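You operate a simulated robot arm through the tools that you are given. There is no shell and no other tool. Be economical: measure what you need, move in short steps, check, and stop when the job is done.

Carry out the task below with a simulated robot arm. There is one attempt and no reset: what you move stays moved.

TASK
Push the hose collar up, heat the tall analyser and run a sample.
Fine: grey valve open, orange key on; press the green key once at READY and wait for RUN DONE; collar up before the run, no drips; leave the tuning knobs alone.

Only the result counts: the job must be done as asked and must still hold three seconds after the hand-in. Knocking over, shifting, dropping, spilling or breaking anything else fails it.

THE ROBOT
A 6-joint arm with a two-finger parallel gripper on a trunk, on a base that drives. Base frame: it is fixed to the floor where the robot stands at the start and does not move with it; the origin is under the middle of the robot, x ahead of it, y to its left, z up. Lengths are in cm, angles in degrees, forces in N, time in s.
With the tool pointing down near the work surface it reaches from about 22 to 68 cm from the robot's upright axis, wherever it stands. Its first joint turns from -166.0 to 166.0 degrees. Places, roughly: blue knob [110, -110, 90]; green key [100, -80, 80]; grey valve [90, 30, 100]; hose collar [80, 0, 80]; orange key [110, -80, 80]; tall analyser [110, 10, 80]; white knob [110, -100, 90]. Payload 4.1 kg.
The tool frame sits at the grasp point between the pads (the TCP): z along the fingers, y along the line on which they close. The tips reach 2.3 cm beyond it. The gripper opens to 9.4 cm. The fingers are 3.8 cm wide and 1 cm thick; the gripper's body (5.4 by 9.6 cm) begins 3.9 cm behind the TCP.
Orientation is told as [roll, pitch, yaw] about the base's x, y, z axes, in that order, counted from this pose: with the fingers straight down and closing along the base's y, the tool's x points along the base's -x, its y along +y and its z along -z.

THE INTERFACE
- The arm moves only by the tool play_rows. Its argument "series" is a list of rows, each a list of 7 numbers: the finger opening in cm, from 0 to 9.4, then the shift along the tool's x, y, z in cm, then the turn, a rotation vector about the tool's x, y, z in degrees. In form: [[hand, tx, ty, tz, ax, ay, az], ...]. A call has 1 to 20 rows; each row is the pose to reach, as a shift and turn from the pose commanded when the call began, along the tool's axes at that moment. A row lasts 0.2 s, in which the tool goes at most 5 cm and 8.6 degrees; a call with a longer step from one row to the next is refused whole, and so is a gripper value outside its range. A pose out of reach is approached as far as the arm can. The call stops where the force on the tool passes 40 N (or 10 N more than at its start, if that is more) or the arm is blocked; 0.2 s more then pass. Each finger travels about 4.5 cm/s and halts on what it meets, pressing with about 33 N; the grip force reading is that of the motor and also rises with nothing between the fingers. The clock runs only during rows and for 0.2 s after the last one: add rows that repeat a pose to give the fingers time. The reply holds the time, the measured pose of the TCP, the force on the tool along the base axes, the opening and the grip force, in the units named above and with some noise, with the torque about the TCP (base axes, N m) and any sound that the robot's microphone picked up, and new pictures: "show" is both (left out), scene, wrist or none.
- Cameras (640 x 400 px; columns grow to the right, rows downward): "scene" is now at [3.34, 16.14, 134.77]; the picture's right is [-0.07, -1.00, 0.00], its down [-0.36, 0.02, -0.93] and it looks along [0.93, -0.06, -0.36] (base axes); focal length 269 px, centre (320, 200). "wrist" rides on the gripper at [8.6, 1.6, -7.4] in the tool frame; the picture's right is [-0.18, 0.98, 0.00], its down [-0.58, -0.11, -0.81] and it looks along [-0.79, -0.15, 0.59] (tool axes); focal length 243 px, centre (320, 200). There is no depth. A picture from a camera that has moved, and an enlarged one, comes with that camera's place and axes in the base frame and with its lens.
- slide_trunk(by): slides the trunk up (or, below 0, down) by that many cm; the arm and the scene camera ride with it, the base frame stays. It gives what a move gives, with no picture.
- steer(legs): drives the robot by 1 to 6 legs, each [ahead, turn to the left] in cm and degrees, along the robot's own axes; the way and the turn of a leg run together, so that a leg with both is an arc; at most 150 cm and 180 degrees a leg. The arm and the cameras ride along, it lands a little off, and it stops where it bumps. It gives what a move gives, and a new picture of the scene camera.
- turn_head(pan, tilt): turns the head with the scene camera to pan (to the left, within 155 degrees either way) and tilt (down, from -29 to 69), counted from straight ahead of the robot. It gives what a move gives, and a new picture of the scene camera.
- inspect(camera, box): a new picture of the part [left, top, right, bottom] of that camera's present view, enlarged. It takes no simulated time.
- finish_job(): hands the job in; it is judged then, once.

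Work in short steps. Places have to be worked out from the pictures, the camera data and where the tool is seen: move nearer, look again, correct. Check each grasp and each placing, and mend what went wrong. You have 120 turns and 260 pictures in all, those below and enlarged ones among them. Open the gripper and draw the arm clear of the work before you hand the job in, unless the task says otherwise; then end with one line.

The tools are called after "Emit:" as a command line: name --pt "numbers of a row" for each row, then --argument value for the rest, lists and objects as JSON in quotes. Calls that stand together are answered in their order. play_rows: Moves the arm, as the interface text tells. Its arguments: {"type":"object","properties":{"series":{"type":"array"},"show":{"type":"string","enum":["both","scene","wrist","none"]}},"required":["series"]} The other tools are called the same way: slide_trunk (by) slides the trunk up or down; steer (legs) drives the base; turn_head (pan, tilt) turns the head that bears the scene camera; inspect (camera, box) takes an enlarged picture of a part of a camera's view; finish_job () hands the job in.

At the start:

```text
t: 0.0
tcp_pos: [42.62, -5.35, 112.42]
orientation: [0.0, 0.0, 0.0]
wrist_force: [-0.3, -0.6, 0.1]
ft_torque: [-0.03, -0.01, -0.01]
finger_gap: 9.41
gripper_force: 0.0
trunk travel left (down, up): [-27.5, 31.5]
robot x, y, heading: [-0.03, 0.32, -0.2]
head pan, tilt: [-3.7, 20.9]
```

scene: 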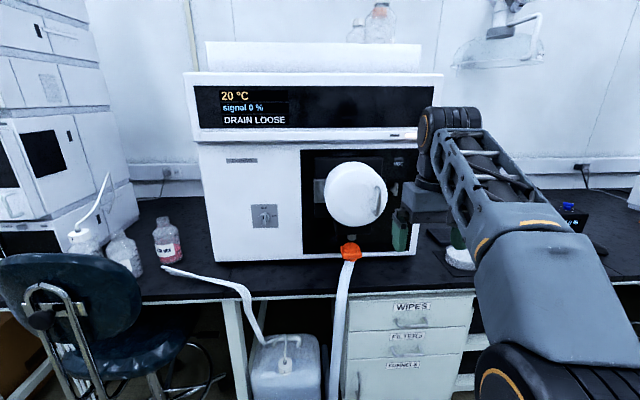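
wrist: 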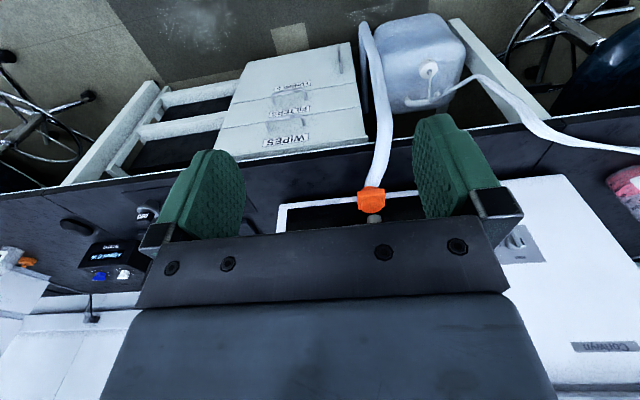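

The display reads 20 °C, signal 0 %, DRAIN LOOSE. I enlarge the front of the analyser and the area to the right with the keys.

Emit:
inspect --camera "scene" --box '[190, 140, 430, 290]'

Emit:
inspect --camera "wrist" --box '[0, 180, 200, 305]'

Emit:
turn_head --pan -40 --tilt 20

```text
2.67 times, centred on (310, 215) of scene
camera zoom: at [3.34, 16.14, 134.77], right [-0.07, -1.0, 0.0], down [-0.36, 0.02, -0.93], along [0.93, -0.06, -0.36], focal length 717 px, centre (347, 160)
```

zoom: 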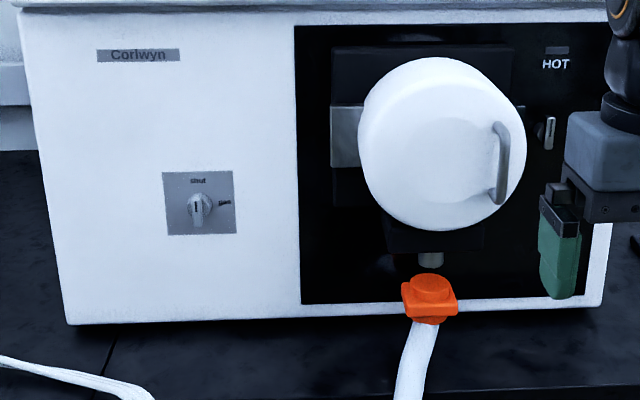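

```text
3.20 times, centred on (100, 242) of wrist
camera zoom: at [34.11, -3.65, 119.92], right [0.18, 0.98, 0.0], down [0.58, -0.11, 0.81], along [0.79, -0.15, -0.59], focal length 776 px, centre (1024, 64)
```

zoom: 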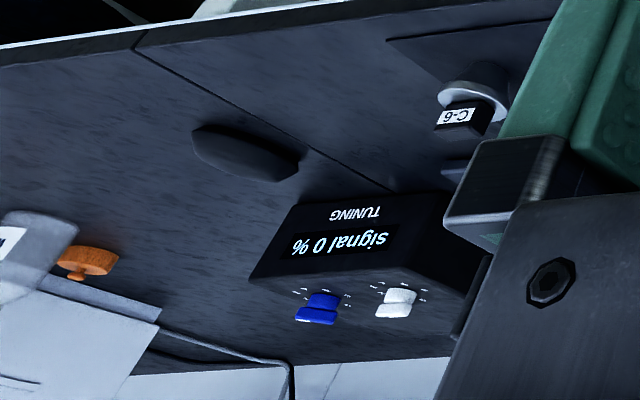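

```text
t: 1.0
tcp_pos: [42.63, -5.3, 112.3]
orientation: [0.0, -0.1, -0.1]
wrist_force: [-0.2, -0.7, -0.8]
ft_torque: [-0.01, 0.01, 0.01]
finger_gap: 9.42
gripper_force: 0.0
trunk travel left (down, up): [-27.5, 31.5]
robot x, y, heading: [-0.25, 0.04, -0.3]
head pan, tilt: [-40.0, 20.0]
camera scene: at [1.2, 10.77, 134.91], right [-0.64, -0.77, 0.0], down [-0.26, 0.22, -0.94], along [0.72, -0.6, -0.34], focal length 269 px, centre (320, 200)
```

scene: 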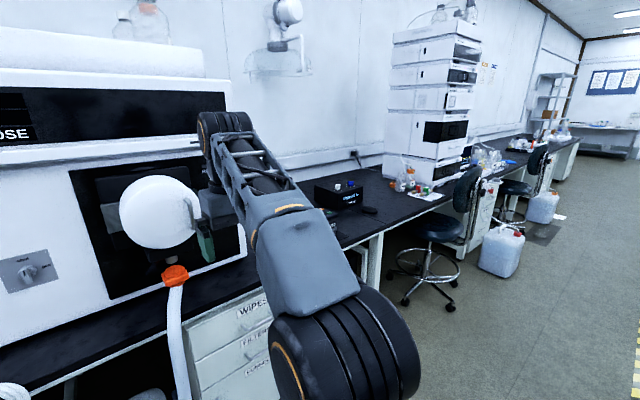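

The keys should be further right, so I enlarge that part.

Emit:
inspect --camera "scene" --box '[300, 150, 460, 250]'

Emit:
inspect --camera "wrist" --box '[0, 220, 80, 270]'

```text
4.00 times, centred on (380, 200) of scene
camera zoom: at [1.2, 10.77, 134.91], right [-0.64, -0.77, 0.0], down [-0.26, 0.22, -0.94], along [0.72, -0.6, -0.34], focal length 1075 px, centre (80, 200)
```

zoom: 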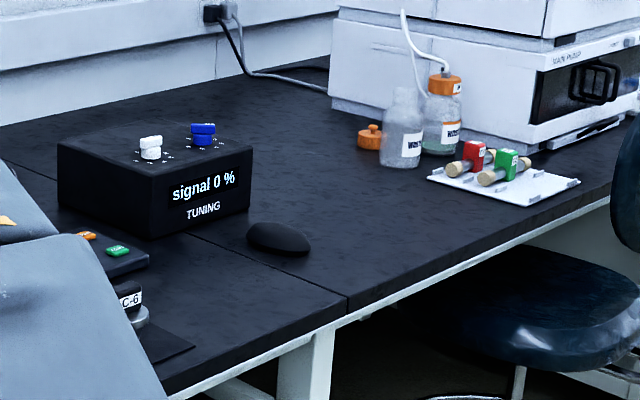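

```text
8.00 times, centred on (40, 245) of wrist
camera zoom: at [34.11, -3.65, 119.92], right [0.18, 0.98, 0.0], down [0.58, -0.11, 0.81], along [0.79, -0.15, -0.59], focal length 1941 px, centre (2560, -160)
```

zoom: 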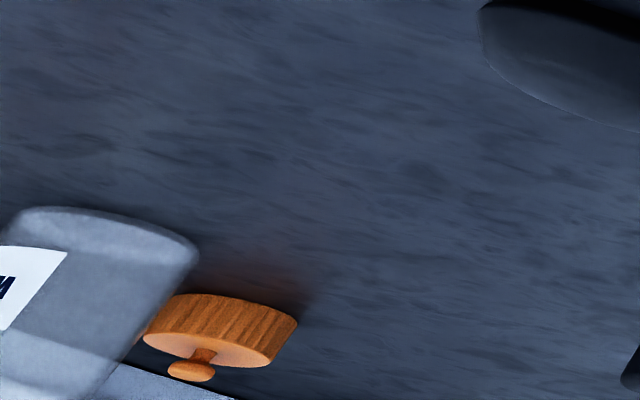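

The keypad with the orange and green keys sits between the analyser and the tuning box. The collar is near [86, 0, 83], so I drive closer to the analyser with the head facing ahead.

Emit:
steer --legs '[[22, 0]]'

Emit:
turn_head --pan -5 --tilt 35

```text
t: 2.7
tcp_pos: [64.74, -5.37, 112.32]
orientation: [-0.1, -0.1, 0.1]
wrist_force: [0.4, 0.2, 0.8]
ft_torque: [-0.02, -0.03, -0.01]
finger_gap: 9.41
gripper_force: 0.0
trunk travel left (down, up): [-27.5, 31.5]
robot x, y, heading: [21.62, 0.1, -0.1]
head pan, tilt: [-40.0, 20.0]
camera scene: at [23.26, 10.76, 134.91], right [-0.64, -0.77, 0.0], down [-0.26, 0.22, -0.94], along [0.72, -0.6, -0.34], focal length 269 px, centre (320, 200)
```

scene: 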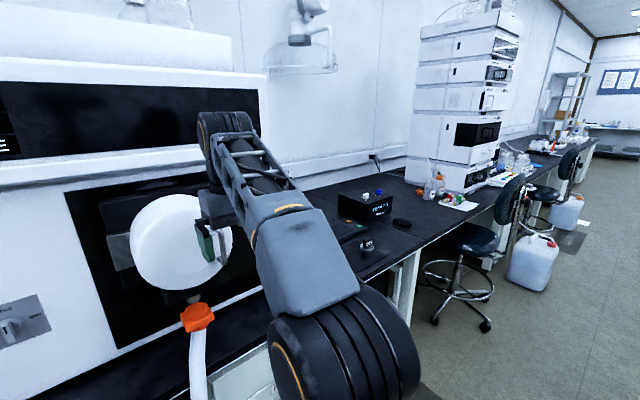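

```text
t: 3.7
tcp_pos: [64.84, -5.39, 112.39]
orientation: [-0.1, 0.0, 0.0]
wrist_force: [0.0, 0.5, 0.7]
ft_torque: [0.06, 0.01, -0.01]
finger_gap: 9.39
gripper_force: 0.1
trunk travel left (down, up): [-27.5, 31.5]
robot x, y, heading: [21.96, -0.14, -0.0]
head pan, tilt: [-5.0, 35.0]
camera scene: at [24.91, 15.97, 132.53], right [-0.09, -1.0, 0.0], down [-0.57, 0.05, -0.82], along [0.82, -0.07, -0.57], focal length 269 px, centre (320, 200)
```

scene: 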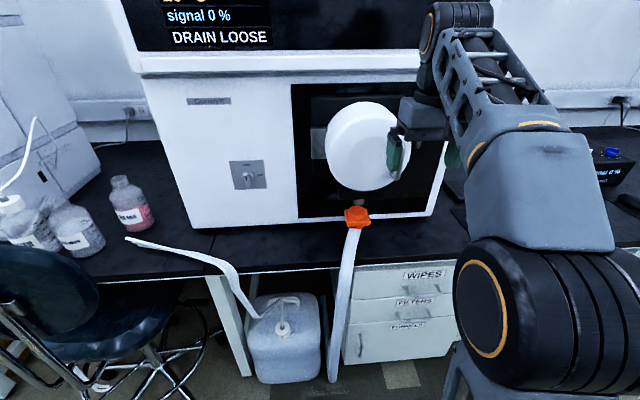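

Triangulating the collar gives roughly (90, -1, 80). I pitch the tool 56° forward and lower it to about (68, -1, 92) in front of the collar, with the wrist camera looking on.

Emit:
play_rows --pt "9.4 -0.4 0.5 2.5 0 -7 0" --pt "9.4 -0.8 1.0 5 0 -14 0" --pt "9.4 -1.2 1.5 7.5 0 -21 0" --pt "9.4 -1.6 2 10 0 -28 0" --pt "9.4 -2 2.5 12.5 0 -35 0" --pt "9.4 -2.4 3 15 0 -42 0" --pt "9.4 -2.8 3.5 17.5 0 -49 0" --pt "9.4 -3.2 4.2 20 0 -56 0" --pt "9.4 -3.2 4.2 20 0 -56 0"

```text
t: 5.7
tcp_pos: [67.84, -1.07, 92.27]
orientation: [-0.1, -56.0, 0.0]
wrist_force: [-0.1, 0.3, 0.8]
ft_torque: [0.01, 0.0, 0.0]
finger_gap: 9.37
gripper_force: 0.1
trunk travel left (down, up): [-27.5, 31.5]
robot x, y, heading: [22.39, -0.15, -0.2]
head pan, tilt: [-5.0, 35.0]
camera scene: at [24.92, 15.98, 132.53], right [-0.09, -1.0, 0.0], down [-0.57, 0.05, -0.82], along [0.82, -0.07, -0.57], focal length 269 px, centre (320, 200)
camera wrist: at [56.98, 0.57, 89.36], right [0.1, 0.98, 0.15], down [-0.34, -0.11, 0.93], along [0.93, -0.15, 0.33], focal length 243 px, centre (320, 200)
```

scene: 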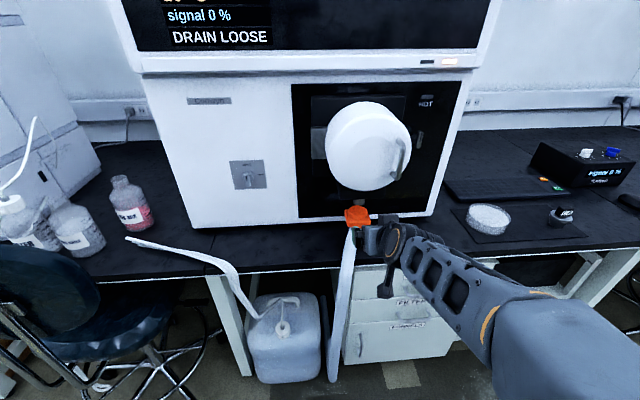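
wrist: 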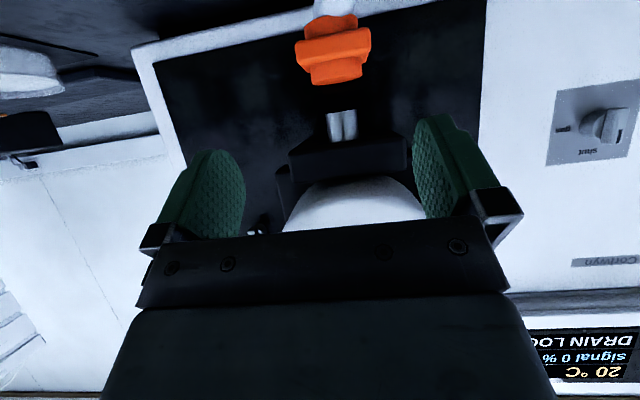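

The wrist view puts the collar at about (86.5, -0.3, 83). I enlarge the collar and the keypad.

Emit:
inspect --camera "wrist" --box '[240, 0, 432, 160]'

Emit:
inspect --camera "scene" --box '[310, 180, 406, 240]'

Emit:
inspect --camera "scene" --box '[430, 130, 640, 260]'

```text
2.50 times, centred on (336, 80) of wrist
camera zoom: at [56.98, 0.57, 89.36], right [0.1, 0.98, 0.15], down [-0.34, -0.11, 0.93], along [0.93, -0.15, 0.33], focal length 606 px, centre (280, 500)
```

zoom: 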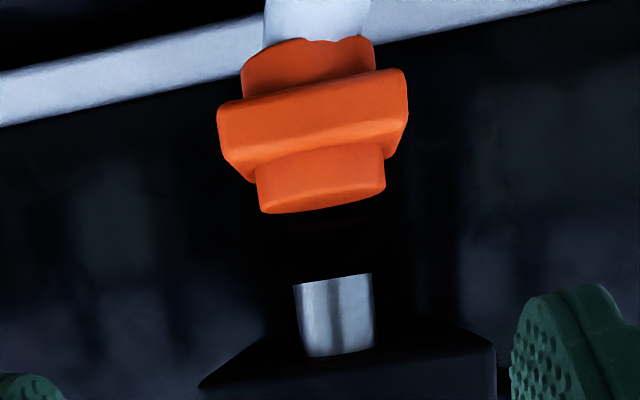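

```text
6.67 times, centred on (358, 210) of scene
camera zoom: at [24.92, 15.98, 132.53], right [-0.09, -1.0, 0.0], down [-0.57, 0.05, -0.82], along [0.82, -0.07, -0.57], focal length 1791 px, centre (67, 133)
```

zoom: 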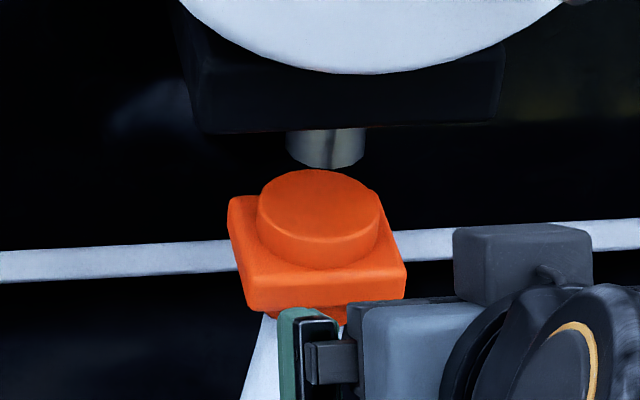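

```text
3.05 times, centred on (535, 195) of scene
camera zoom: at [24.92, 15.98, 132.53], right [-0.09, -1.0, 0.0], down [-0.57, 0.05, -0.82], along [0.82, -0.07, -0.57], focal length 819 px, centre (-335, 215)
```

zoom: 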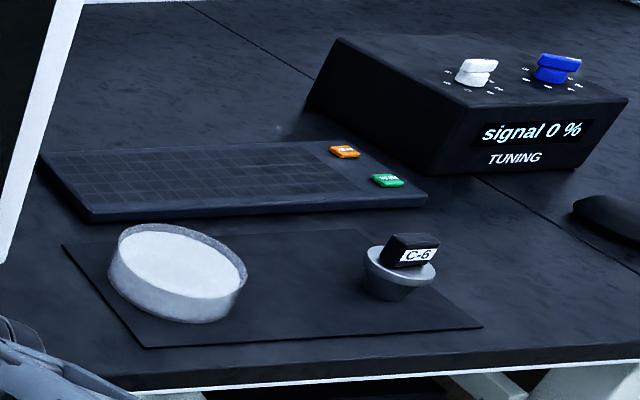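

The collar's square body is about 7 cm wide and squared up with the analyser front, and its top is about 3 cm below the nozzle. I ease the pitch to -50° to stay clear of bench and door, and approach.

Emit:
play_rows --pt "9.4 0 0.2 3.4 0 2 0" --pt "9.4 0.1 0.4 6.8 0 4 0" --pt "9.4 0.2 0.6 10.2 0 6 0" --pt "9.4 0.2 0.7 13.6 0 6 0" --pt "9.4 0.2 0.7 13.6 0 6 0"

Emit:
inspect --camera "scene" --box '[300, 170, 428, 250]'

```text
t: 6.9
tcp_pos: [79.12, -0.41, 84.56]
orientation: [0.0, -49.9, 0.0]
wrist_force: [0.2, -0.5, -0.1]
ft_torque: [0.03, -0.02, -0.03]
finger_gap: 9.39
gripper_force: 0.1
trunk travel left (down, up): [-27.5, 31.5]
robot x, y, heading: [22.22, 0.18, -0.2]
head pan, tilt: [-5.0, 35.0]
camera scene: at [24.93, 15.98, 132.53], right [-0.09, -1.0, 0.0], down [-0.57, 0.05, -0.82], along [0.82, -0.07, -0.57], focal length 269 px, centre (320, 200)
camera wrist: at [68.01, 1.17, 82.87], right [0.12, 0.98, 0.14], down [-0.24, -0.11, 0.96], along [0.96, -0.15, 0.23], focal length 243 px, centre (320, 200)
```

scene: 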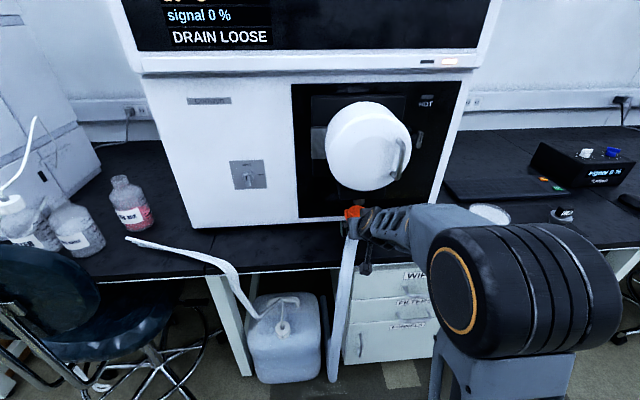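
wrist: 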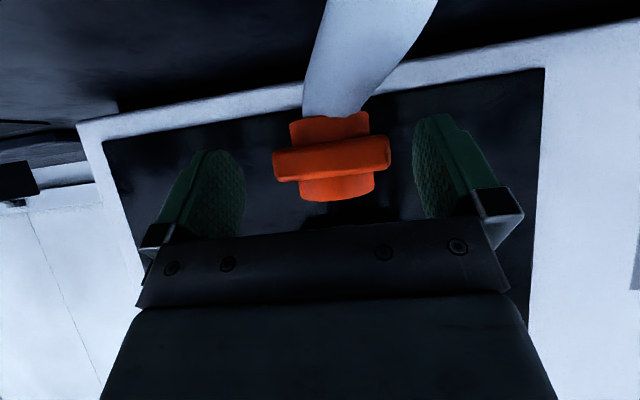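

```text
5.00 times, centred on (364, 210) of scene
camera zoom: at [24.93, 15.98, 132.53], right [-0.09, -1.0, 0.0], down [-0.57, 0.05, -0.82], along [0.82, -0.07, -0.57], focal length 1344 px, centre (100, 150)
```

zoom: 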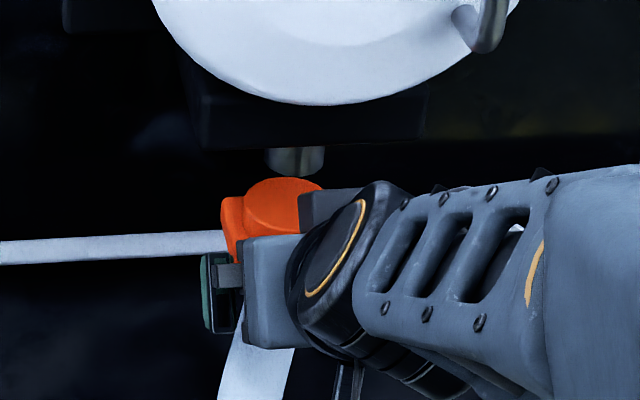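

The collar is centred between the fingers (about (86.5, -0.4, 83.8)). I advance so the fingers straddle it.

Emit:
play_rows --pt "9.4 -0.8 0 2 0 0 0" --pt "9.4 -1.5 0 4 0 0 0" --pt "9.4 -2.2 0 5.8 0 0 0" --pt "9.4 -2.2 0 5.8 0 0 0"

Emit:
inspect --camera "scene" --box '[300, 170, 428, 250]'

```text
t: 7.7
tcp_pos: [83.25, -0.51, 83.15]
orientation: [0.0, -49.9, 0.1]
wrist_force: [-42.6, -0.3, 14.3]
ft_torque: [0.08, -2.8, 0.17]
finger_gap: 9.4
gripper_force: 0.0
trunk travel left (down, up): [-27.5, 31.5]
robot x, y, heading: [22.05, 0.11, -0.1]
head pan, tilt: [-5.0, 35.0]
stopped in row 3: the force on the tool passed its limit at 67 N (the readings are from after the stop); the commanded pose is now the measured one
camera scene: at [24.23, 15.98, 132.58], right [-0.09, -1.0, 0.0], down [-0.57, 0.05, -0.82], along [0.82, -0.07, -0.57], focal length 269 px, centre (320, 200)
camera wrist: at [72.09, 1.08, 81.37], right [0.12, 0.98, 0.14], down [-0.24, -0.11, 0.96], along [0.96, -0.15, 0.23], focal length 243 px, centre (320, 200)
```

scene: 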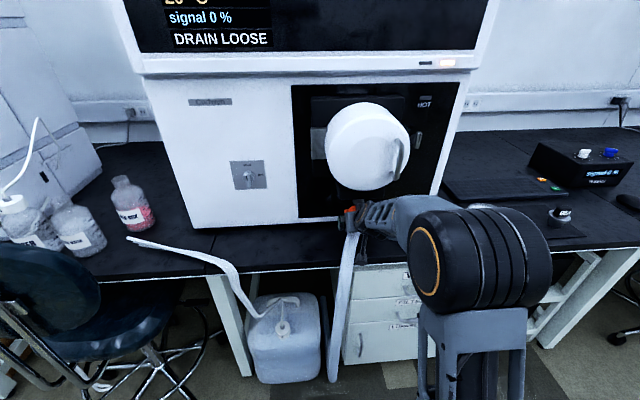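
wrist: 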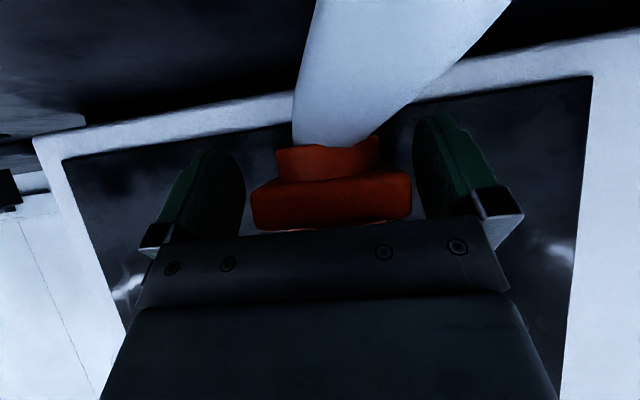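

```text
5.00 times, centred on (364, 210) of scene
camera zoom: at [24.23, 15.98, 132.58], right [-0.09, -1.0, 0.0], down [-0.57, 0.05, -0.82], along [0.82, -0.07, -0.57], focal length 1344 px, centre (100, 150)
```

zoom: 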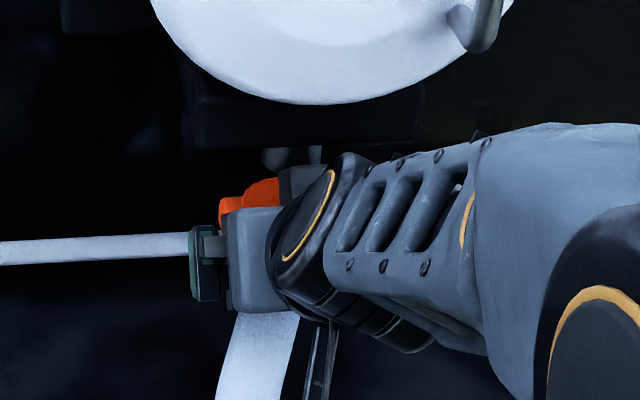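

The reading (torque) suggests the top of the gripper body touched the nozzle area around z≈89.5. I back off, pitch slightly flatter (-55°), go a bit lower and come in less deep; the finger tips still overlap the collar's front 2 cm.

Emit:
play_rows --pt "9.4 0.96 0 -1.15 0 0 0" --pt "9.4 1.6 0 -0.6 0 -2.5 0" --pt "9.4 0.81 0 0.36 0 -5 0" --pt "9.4 0.81 0 0.36 0 -5 0"

```text
t: 8.7
tcp_pos: [83.05, -0.91, 81.83]
orientation: [-1.2, -53.6, 0.2]
wrist_force: [-0.5, 0.4, -0.9]
ft_torque: [0.01, 0.0, 0.02]
finger_gap: 9.39
gripper_force: 0.1
out of reach, approached as far as the arm can: row 2, 3, 4
trunk travel left (down, up): [-27.5, 31.5]
robot x, y, heading: [22.37, 0.2, 0.0]
head pan, tilt: [-5.0, 35.0]
camera scene: at [24.89, 15.97, 132.53], right [-0.09, -1.0, 0.0], down [-0.57, 0.05, -0.82], along [0.82, -0.07, -0.57], focal length 269 px, centre (320, 200)
camera wrist: at [72.18, 0.88, 79.45], right [0.12, 0.98, 0.14], down [-0.31, -0.09, 0.95], along [0.94, -0.16, 0.29], focal length 243 px, centre (320, 200)
```

scene: 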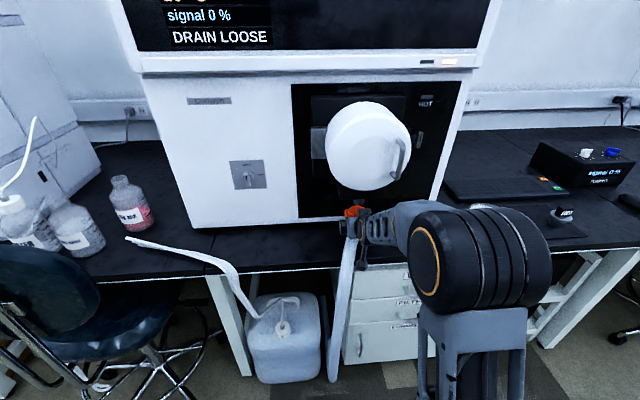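
wrist: 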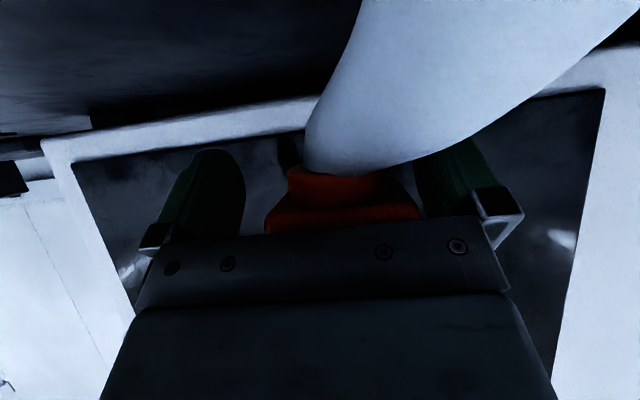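

The arm is at its reach limit here. I pull the tool back 9 cm and drive the base 9 cm closer for a better posture.

Emit:
play_rows --pt "9.4 1.8 0 -2.4 0 0 0" --pt "9.4 3.6 0 -4.8 0 0 0" --pt "9.4 5.34 0 -7.25 0 0 0" --pt "9.4 5.34 0 -7.25 0 0 0" --show "none"

Emit:
steer --legs '[[9, 0]]'

```text
t: 9.7
tcp_pos: [74.13, -0.85, 81.83]
orientation: [0.0, -54.5, 0.1]
wrist_force: [0.4, -0.5, 0.7]
ft_torque: [-0.01, 0.03, -0.01]
finger_gap: 9.4
gripper_force: 0.0
trunk travel left (down, up): [-27.5, 31.5]
robot x, y, heading: [22.23, -0.0, -0.3]
head pan, tilt: [-5.0, 35.0]
```

```text
t: 10.5
tcp_pos: [75.67, -0.88, 81.96]
orientation: [-0.4, -54.3, 0.8]
wrist_force: [-29.2, -1.6, 21.4]
ft_torque: [0.9, 0.69, 1.35]
finger_gap: 9.34
gripper_force: 0.1
trunk travel left (down, up): [-27.5, 31.5]
robot x, y, heading: [24.03, 0.04, 0.1]
head pan, tilt: [-5.0, 35.0]
stopped in leg 1: the force on the tool passed its limit at 105 N (the readings are from after the stop); the commanded pose is now the measured one
camera scene: at [26.47, 15.95, 132.54], right [-0.09, -1.0, 0.0], down [-0.57, 0.05, -0.82], along [0.82, -0.07, -0.57], focal length 269 px, centre (320, 200)
```

scene: 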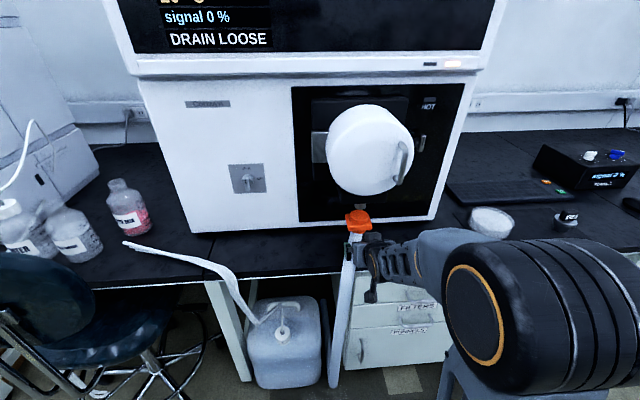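

Something under the left finger was touched during the drive, likely the hose. I look from the wrist.

Emit:
inspect --camera "wrist" --box '[0, 0, 640, 400]'

Emit:
inspect --camera "scene" --box '[280, 190, 440, 290]'

```text
1.00 times, centred on (320, 200) of wrist (not enlarged: the box is as wide or as high as the picture)
camera zoom: at [64.64, 0.8, 79.31], right [0.1, 0.98, 0.15], down [-0.32, -0.11, 0.94], along [0.94, -0.14, 0.3], focal length 243 px, centre (320, 200)
```

zoom: 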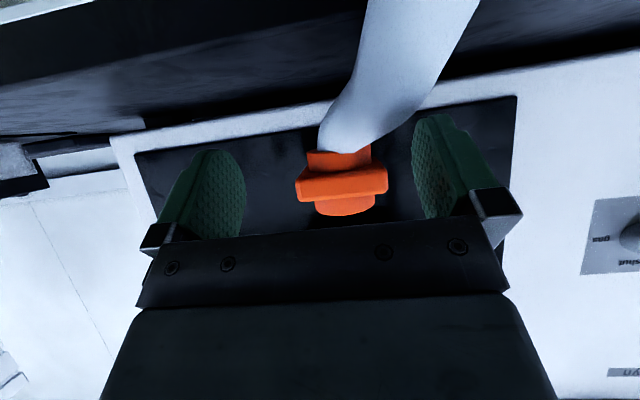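

```text
4.00 times, centred on (360, 240) of scene
camera zoom: at [26.47, 15.95, 132.54], right [-0.09, -1.0, 0.0], down [-0.57, 0.05, -0.82], along [0.82, -0.07, -0.57], focal length 1075 px, centre (160, 40)
```

zoom: 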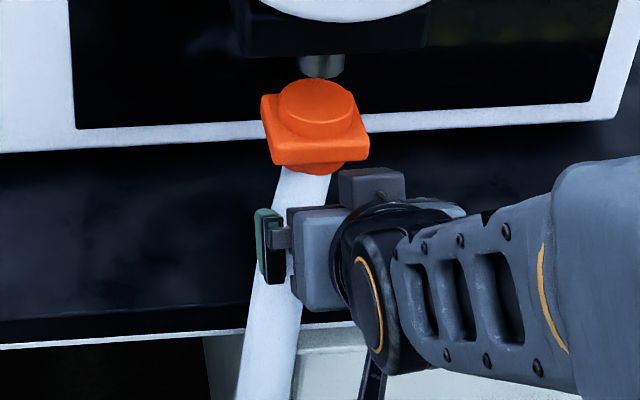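

The left finger's lower corner met the hose lying over the bench edge. I raise the tool 6 cm, back a little, then drive closer.

Emit:
play_rows --pt "9.4 -0.6 0.2 -2.9 0 0 0" --pt "9.4 -2.4 0.4 -5.2 0 0 0" --pt "9.4 -4.0 0.4 -7.5 0 0 0" --pt "9.4 -4.0 0.4 -7.5 0 0 0" --show "wrist"

Emit:
steer --legs '[[8, 0]]'

```text
t: 11.5
tcp_pos: [72.71, -0.48, 88.36]
orientation: [-0.9, -54.1, 0.5]
wrist_force: [-0.1, -0.2, -0.7]
ft_torque: [-0.02, -0.02, 0.03]
finger_gap: 9.4
gripper_force: 0.1
out of reach, approached as far as the arm can: row 3
trunk travel left (down, up): [-27.5, 31.5]
robot x, y, heading: [24.11, 0.19, -0.2]
head pan, tilt: [-5.0, 35.0]
camera wrist: at [61.67, 1.19, 85.78], right [0.11, 0.98, 0.14], down [-0.31, -0.1, 0.94], along [0.94, -0.15, 0.3], focal length 243 px, centre (320, 200)
```

wrist: 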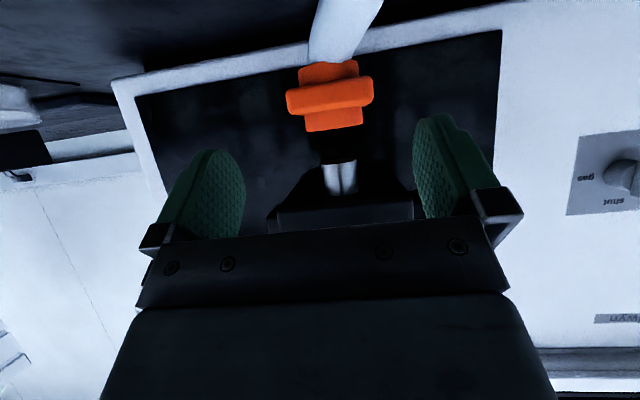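

```text
t: 12.6
tcp_pos: [80.66, -0.59, 88.46]
orientation: [-0.8, -54.2, 0.6]
wrist_force: [-1.2, -0.3, 0.2]
ft_torque: [-0.01, -0.05, 0.0]
finger_gap: 9.4
gripper_force: 0.1
trunk travel left (down, up): [-27.5, 31.5]
robot x, y, heading: [32.03, 0.0, -0.2]
head pan, tilt: [-5.0, 35.0]
camera scene: at [34.89, 15.97, 132.53], right [-0.09, -1.0, 0.0], down [-0.57, 0.05, -0.82], along [0.82, -0.07, -0.57], focal length 269 px, centre (320, 200)
```

scene: 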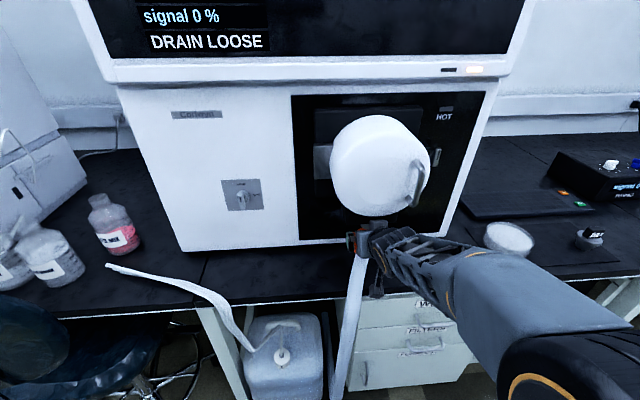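

No contact this time. I descend just in front of the collar and move in to about (83, -0.3, 82.3).

Emit:
play_rows --pt "9.4 3.0 0.3 0.94 0 0 0" --pt "9.4 3.93 0.3 3.45 0 0 0" --pt "9.4 3.7 0.3 4.7 0 0 0" --pt "9.4 3.63 0.3 5.58 0 0 0" --pt "9.4 3.63 0.3 5.58 0 0 0"

```text
t: 13.8
tcp_pos: [83.16, -0.25, 82.06]
orientation: [-0.8, -54.2, 0.6]
wrist_force: [0.2, -1.2, 1.0]
ft_torque: [0.01, 0.0, 0.04]
finger_gap: 9.38
gripper_force: 0.1
trunk travel left (down, up): [-27.5, 31.5]
robot x, y, heading: [32.38, 0.37, 0.1]
head pan, tilt: [-5.0, 35.0]
camera scene: at [34.92, 15.97, 132.53], right [-0.09, -1.0, 0.0], down [-0.57, 0.05, -0.82], along [0.82, -0.07, -0.57], focal length 269 px, centre (320, 200)
camera wrist: at [72.14, 1.48, 79.46], right [0.11, 0.98, 0.14], down [-0.31, -0.1, 0.94], along [0.94, -0.15, 0.3], focal length 243 px, centre (320, 200)
```

scene: 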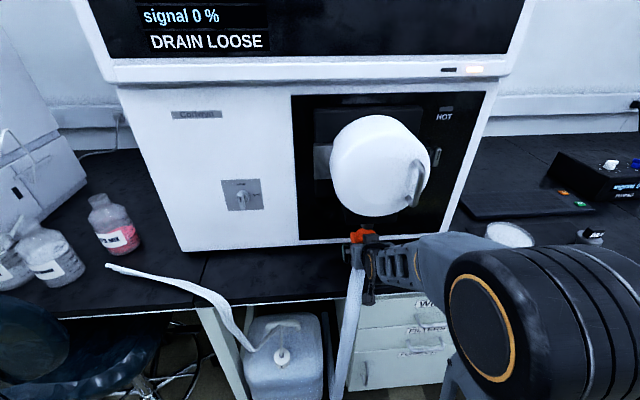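
wrist: 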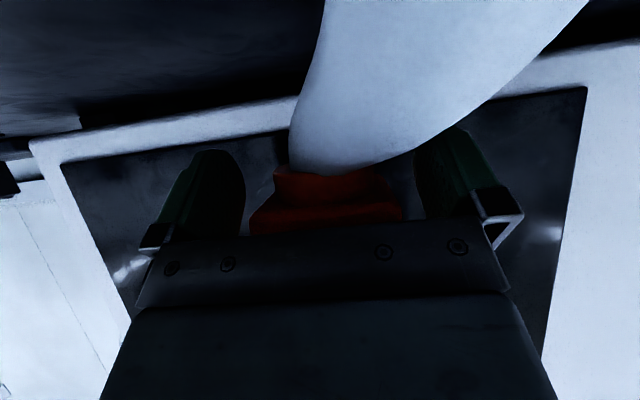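

The fingers straddle the collar. I close on it.

Emit:
play_rows --pt "7.5 0 0 0 0 0 0" --pt "6 0 0 0 0 0 0" --pt "5 0 0 0 0 0 0" --pt "5 0 0 0 0 0 0" --show "wrist"

Emit:
inspect --camera "scene" --box '[310, 190, 438, 270]'

```text
t: 14.8
tcp_pos: [83.07, -0.12, 82.03]
orientation: [-0.7, -54.3, 0.6]
wrist_force: [0.7, 3.7, -0.4]
ft_torque: [0.02, -0.07, -0.31]
finger_gap: 6.75
gripper_force: 44.5
trunk travel left (down, up): [-27.5, 31.5]
robot x, y, heading: [32.24, -0.04, -0.1]
head pan, tilt: [-5.0, 35.0]
camera wrist: at [72.13, 1.51, 79.47], right [0.11, 0.98, 0.14], down [-0.31, -0.1, 0.94], along [0.94, -0.15, 0.3], focal length 243 px, centre (320, 200)
```

wrist: 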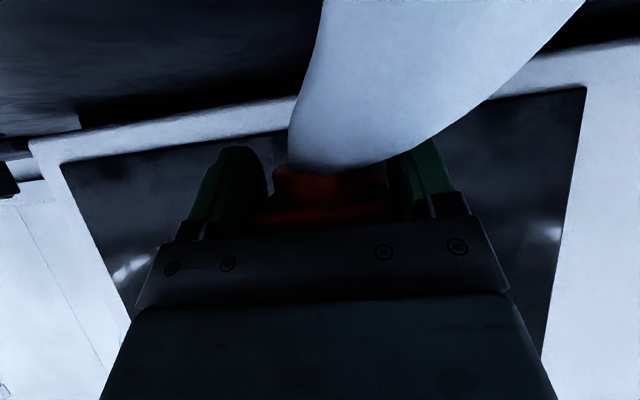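

```text
5.00 times, centred on (374, 230) of scene
camera zoom: at [34.92, 16.01, 132.52], right [-0.09, -1.0, 0.0], down [-0.57, 0.05, -0.82], along [0.82, -0.07, -0.57], focal length 1344 px, centre (50, 50)
```

zoom: 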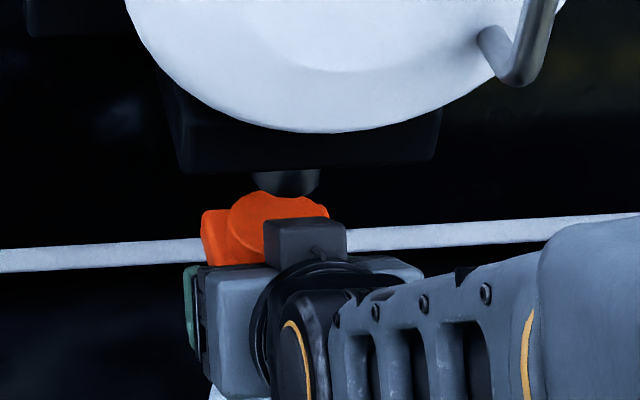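

Gripped with the opening at 6.75 cm. I lift straight up 2 cm slowly.

Emit:
play_rows --pt "5 -0.41 0 -0.29 0 0 0" --pt "5 -0.81 0 -0.585 0 0 0" --pt "5 -1.22 0 -0.88 0 0 0" --pt "5 -1.62 0 -1.17 0 0 0" --show "wrist"

Emit:
inspect --camera "scene" --box '[310, 190, 438, 270]'

```text
t: 15.8
tcp_pos: [83.12, -0.13, 84.12]
orientation: [-0.7, -54.1, 0.6]
wrist_force: [5.1, 6.0, -1.2]
ft_torque: [0.08, 0.48, -0.69]
finger_gap: 6.76
gripper_force: 44.2
trunk travel left (down, up): [-27.5, 31.5]
robot x, y, heading: [31.92, -0.12, -0.0]
head pan, tilt: [-5.0, 35.0]
camera wrist: at [72.12, 1.51, 81.53], right [0.11, 0.98, 0.14], down [-0.31, -0.1, 0.94], along [0.94, -0.15, 0.3], focal length 243 px, centre (320, 200)
```

wrist: 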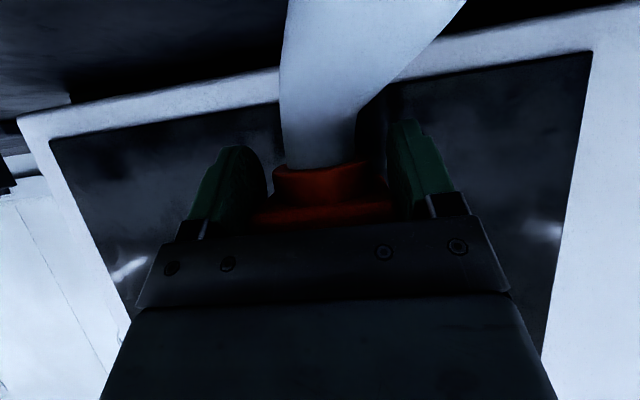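

```text
5.00 times, centred on (374, 230) of scene
camera zoom: at [34.99, 16.05, 132.52], right [-0.09, -1.0, 0.0], down [-0.57, 0.05, -0.82], along [0.82, -0.07, -0.57], focal length 1344 px, centre (50, 50)
```

zoom: 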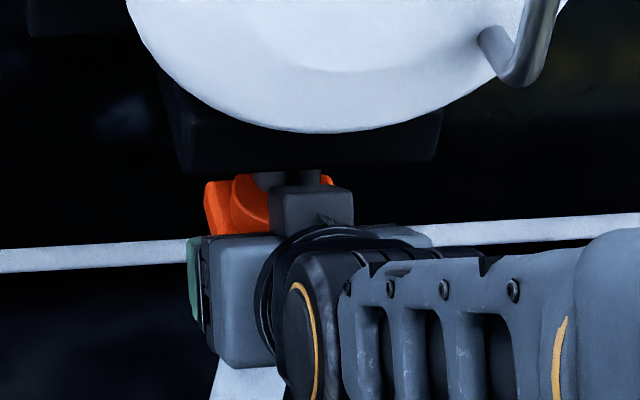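

The collar follows and its top now reaches the nozzle. I continue up in small steps.

Emit:
play_rows --pt "5 -0.25 0 -0.18 0 0 0" --pt "5 -0.5 0 -0.36 0 0 0" --pt "5 -0.75 0 -0.54 0 0 0" --pt "5 -1.0 0 -0.72 0 0 0" --pt "5 -1.25 0 -0.9 0 0 0" --show "scene"

Emit:
inspect --camera "scene" --box '[310, 190, 438, 270]'

```text
t: 16.9
tcp_pos: [83.11, -0.23, 84.76]
orientation: [-0.8, -53.1, 0.5]
wrist_force: [13.2, 3.9, -19.5]
ft_torque: [-0.21, -2.27, -0.82]
finger_gap: 6.77
gripper_force: 45.1
trunk travel left (down, up): [-27.5, 31.5]
robot x, y, heading: [31.92, -0.04, -0.0]
head pan, tilt: [-5.0, 35.0]
stopped in row 5: the force on the tool passed its limit at 44 N (the readings are from after the stop); the commanded pose is now the measured one
camera scene: at [35.16, 16.03, 132.52], right [-0.09, -1.0, 0.0], down [-0.57, 0.05, -0.82], along [0.81, -0.07, -0.58], focal length 269 px, centre (320, 200)
```

scene: 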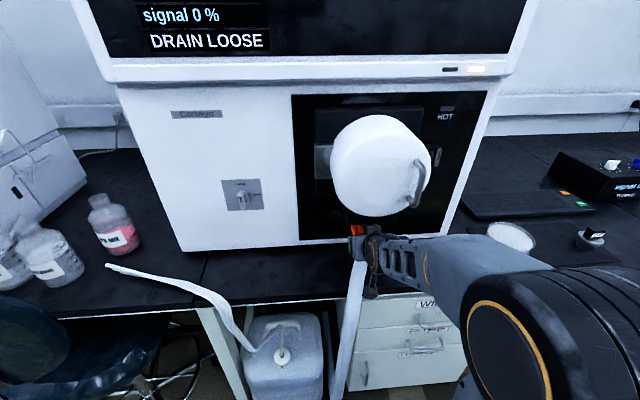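

```text
5.00 times, centred on (374, 230) of scene
camera zoom: at [35.16, 16.03, 132.52], right [-0.09, -1.0, 0.0], down [-0.57, 0.05, -0.82], along [0.81, -0.07, -0.58], focal length 1344 px, centre (50, 50)
```

zoom: 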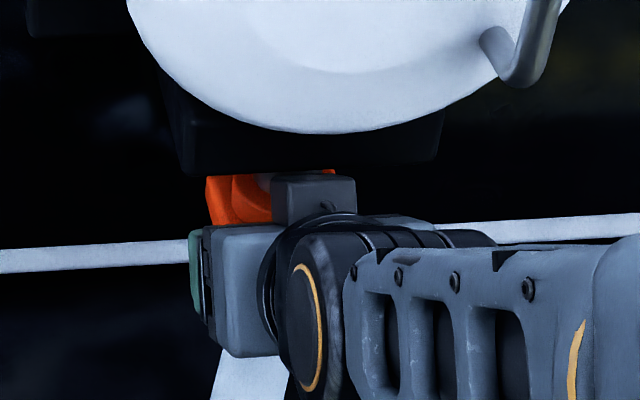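

Resistance builds with the collar around the nozzle, not yet seated (DRAIN LOOSE still). I push a bit further.

Emit:
play_rows --pt "5 -0.3 0 -0.22 0 0 0" --pt "5 -0.6 0 -0.44 0 0 0" --pt "5 -0.9 0 -0.66 0 0 0" --pt "5 -1.2 0 -0.88 0 0 0" --show "both"

```text
t: 17.4
tcp_pos: [82.98, -0.17, 84.91]
orientation: [-0.6, -52.5, 0.3]
wrist_force: [16.7, 1.1, -20.4]
ft_torque: [-0.27, -1.88, -0.46]
finger_gap: 6.78
gripper_force: 44.7
trunk travel left (down, up): [-27.5, 31.5]
robot x, y, heading: [32.21, -0.23, -0.1]
head pan, tilt: [-5.0, 35.0]
stopped in row 2: the force on the tool passed its limit at 43 N (the readings are from after the stop); the commanded pose is now the measured one
camera scene: at [35.25, 16.01, 132.53], right [-0.09, -1.0, 0.0], down [-0.57, 0.05, -0.82], along [0.81, -0.07, -0.58], focal length 269 px, centre (320, 200)
camera wrist: at [71.84, 1.54, 82.52], right [0.12, 0.98, 0.14], down [-0.28, -0.1, 0.95], along [0.95, -0.15, 0.27], focal length 243 px, centre (320, 200)
```

scene: 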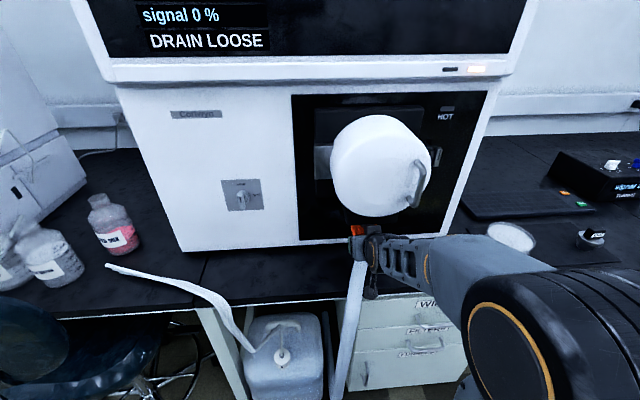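
wrist: 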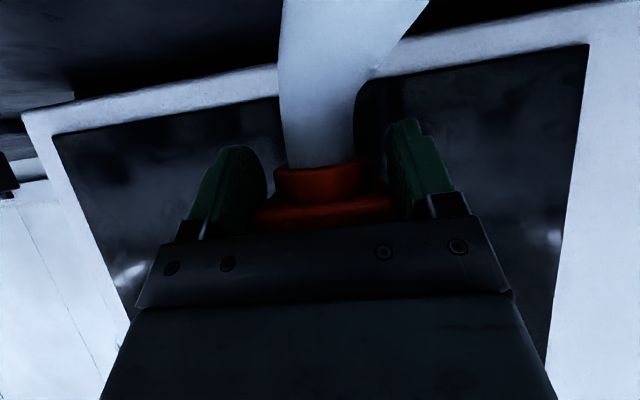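

I need a closer look at how collar and nozzle line up.

Emit:
inspect --camera "scene" --box '[340, 210, 396, 245]'

```text
11.43 times, centred on (368, 228) of scene
camera zoom: at [35.25, 16.01, 132.53], right [-0.09, -1.0, 0.0], down [-0.57, 0.05, -0.82], along [0.81, -0.07, -0.58], focal length 3071 px, centre (-229, -114)
```

zoom: 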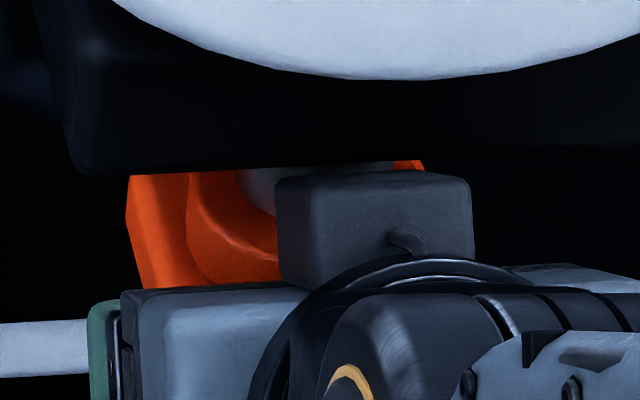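

The block on top of the gripper seems to be up against the box under the door. I release to see whether the collar stays, then regrip lower.

Emit:
play_rows --pt "7.5 0 0 0 0 0 0" --pt "9.4 0 0 0 0 0 0" --pt "9.4 0 0 0 0 0 0" --pt "9.4 0.8 0 0.58 0 0 0" --show "wrist"

Emit:
inspect --camera "scene" --box '[310, 190, 438, 270]'

```text
t: 18.4
tcp_pos: [82.67, -0.11, 84.0]
orientation: [-0.7, -52.7, 0.4]
wrist_force: [0.1, -0.4, -0.5]
ft_torque: [-0.01, -0.01, 0.01]
finger_gap: 9.4
gripper_force: 0.0
trunk travel left (down, up): [-27.5, 31.5]
robot x, y, heading: [32.07, 0.19, 0.1]
head pan, tilt: [-5.0, 35.0]
camera wrist: at [71.7, 1.49, 81.75], right [0.11, 0.98, 0.14], down [-0.29, -0.1, 0.95], along [0.95, -0.15, 0.27], focal length 243 px, centre (320, 200)
```

wrist: 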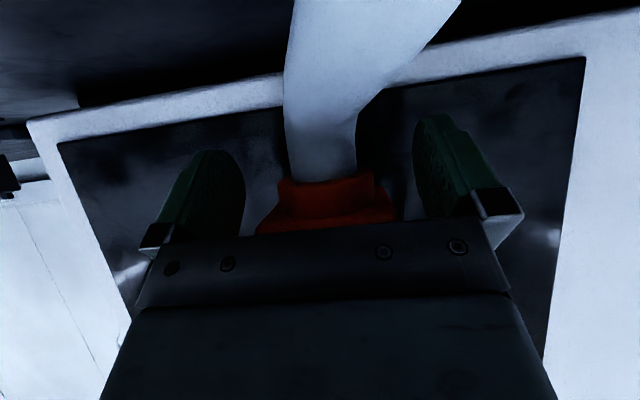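

```text
5.00 times, centred on (374, 230) of scene
camera zoom: at [34.93, 15.98, 132.54], right [-0.09, -1.0, 0.0], down [-0.57, 0.05, -0.82], along [0.82, -0.07, -0.57], focal length 1344 px, centre (50, 50)
```

zoom: 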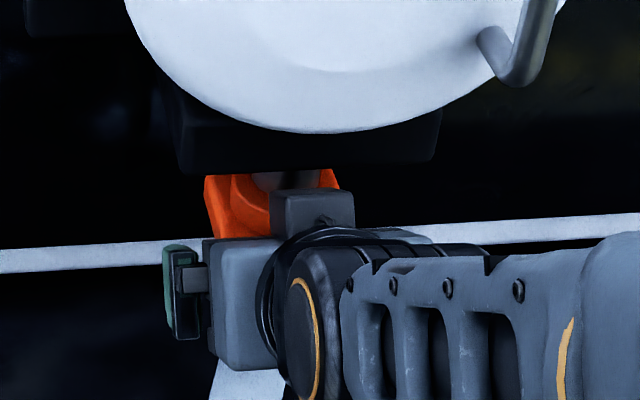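

The collar stays where it is. I go 2.3 cm lower, so I can grip it lower down.

Emit:
play_rows --pt "9.4 0.9 0 0.7 0 0 0" --pt "9.4 1.85 0 1.4 0 0 0" --pt "9.4 1.85 0 1.4 0 0 0" --show "wrist"

Emit:
inspect --camera "scene" --box '[310, 190, 438, 270]'

```text
t: 19.2
tcp_pos: [82.69, -0.22, 81.63]
orientation: [-0.5, -52.6, 0.3]
wrist_force: [-0.2, 0.1, 0.6]
ft_torque: [-0.04, 0.0, -0.01]
finger_gap: 9.39
gripper_force: 0.1
trunk travel left (down, up): [-27.5, 31.5]
robot x, y, heading: [32.28, 0.19, -0.1]
head pan, tilt: [-5.0, 35.0]
camera wrist: at [71.68, 1.46, 79.3], right [0.11, 0.98, 0.14], down [-0.29, -0.1, 0.95], along [0.95, -0.15, 0.27], focal length 243 px, centre (320, 200)
```

wrist: 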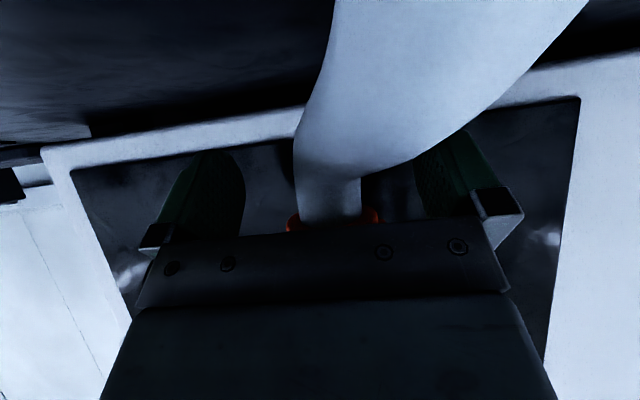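

```text
5.00 times, centred on (374, 230) of scene
camera zoom: at [34.93, 15.98, 132.53], right [-0.09, -1.0, 0.0], down [-0.57, 0.05, -0.82], along [0.82, -0.07, -0.57], focal length 1344 px, centre (50, 50)
```

zoom: 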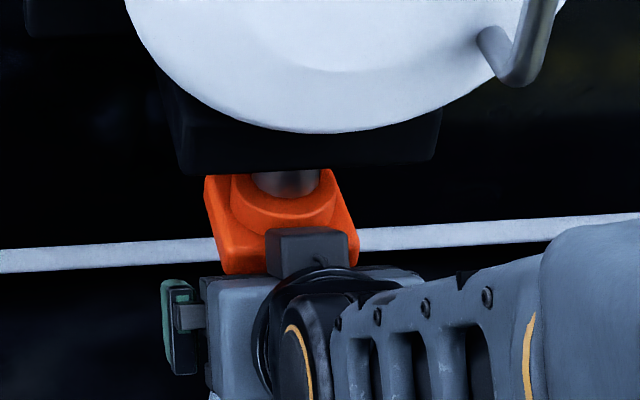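

The nozzle end is just at the collar's top; it needs pushing further on. I close the fingers to about 5.6 cm beneath the square body and push up from below, which leaves more clearance above the gripper.

Emit:
play_rows --pt "7.5 0 0 0 0 0 0" --pt "5.6 0 0 0 0 0 0" --pt "5.6 0 0 0 0 0 0" --pt "5.6 -0.4 0 -0.3 0 0 0" --pt "5.6 -0.8 0 -0.6 0 0 0" --pt "5.6 -1.2 0 -0.9 0 0 0" --pt "5.6 -1.6 0 -1.2 0 0 0" --show "wrist"

Emit:
inspect --camera "scene" --box '[310, 190, 438, 270]'

```text
t: 20.8
tcp_pos: [82.8, -0.18, 83.71]
orientation: [-0.5, -52.7, 0.3]
wrist_force: [0.8, -0.2, -0.2]
ft_torque: [-0.05, 0.0, 0.0]
finger_gap: 5.61
gripper_force: 0.0
trunk travel left (down, up): [-27.5, 31.5]
robot x, y, heading: [31.56, -0.23, -0.2]
head pan, tilt: [-5.0, 35.0]
camera wrist: at [71.6, 1.48, 81.41], right [0.11, 0.98, 0.14], down [-0.29, -0.1, 0.95], along [0.95, -0.15, 0.27], focal length 243 px, centre (320, 200)
```

wrist: 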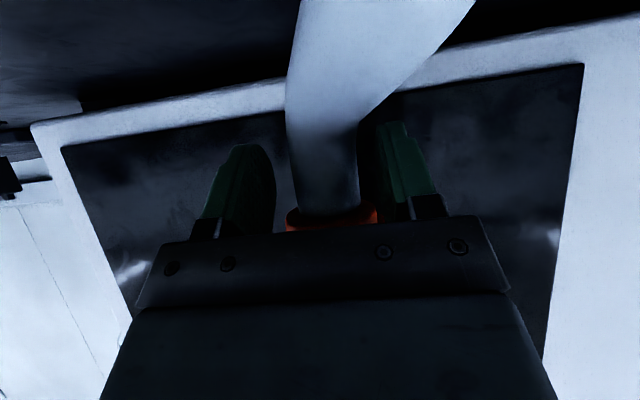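

```text
5.00 times, centred on (374, 230) of scene
camera zoom: at [34.94, 15.98, 132.53], right [-0.09, -1.0, 0.0], down [-0.57, 0.05, -0.82], along [0.82, -0.07, -0.57], focal length 1344 px, centre (50, 50)
```

zoom: 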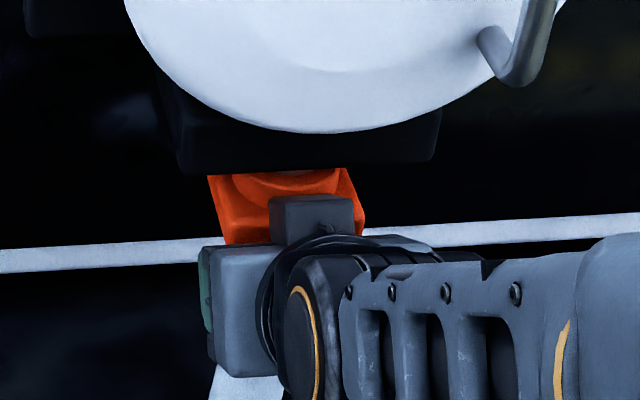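

Pushing from below works: the collar rose and covers the nozzle. I keep pushing.

Emit:
play_rows --pt "5.6 -0.4 0 -0.3 0 0 0" --pt "5.6 -0.8 0 -0.6 0 0 0" --pt "5.6 -1.2 0 -0.9 0 0 0" --show "scene"

Emit:
inspect --camera "scene" --box '[310, 190, 438, 270]'

```text
t: 21.6
tcp_pos: [82.25, -0.1, 84.05]
orientation: [-0.3, -51.2, 0.0]
wrist_force: [-5.6, 0.6, -8.0]
ft_torque: [0.14, -0.29, -0.11]
finger_gap: 5.63
gripper_force: 0.0
trunk travel left (down, up): [-27.5, 31.5]
robot x, y, heading: [32.03, -0.14, -0.1]
head pan, tilt: [-5.0, 35.0]
stopped in row 3: the force on the tool passed its limit at 44 N (the readings are from after the stop); the commanded pose is now the measured one
camera scene: at [34.91, 15.98, 132.56], right [-0.09, -1.0, 0.0], down [-0.57, 0.05, -0.82], along [0.82, -0.07, -0.57], focal length 269 px, centre (320, 200)
```

scene: 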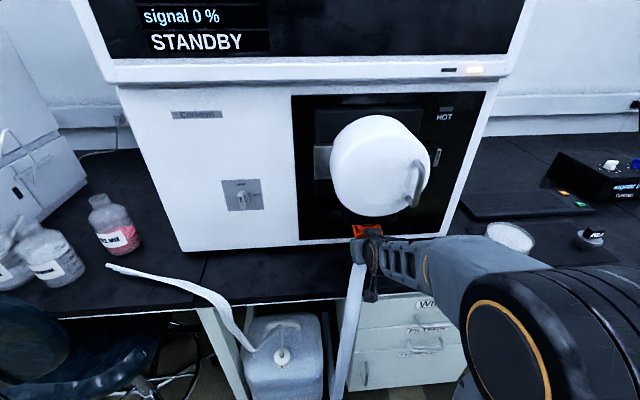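

```text
5.00 times, centred on (374, 230) of scene
camera zoom: at [34.91, 15.98, 132.56], right [-0.09, -1.0, 0.0], down [-0.57, 0.05, -0.82], along [0.82, -0.07, -0.57], focal length 1344 px, centre (50, 50)
```

zoom: 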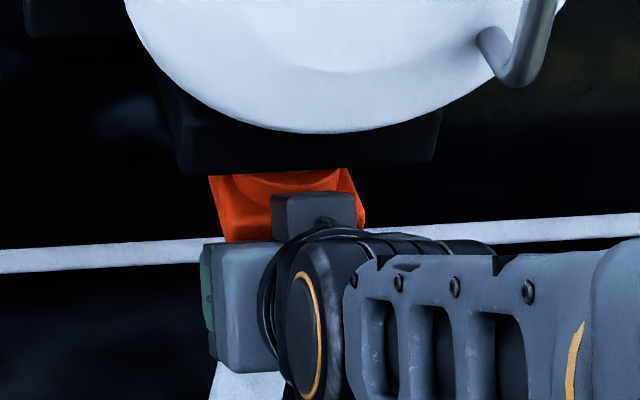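

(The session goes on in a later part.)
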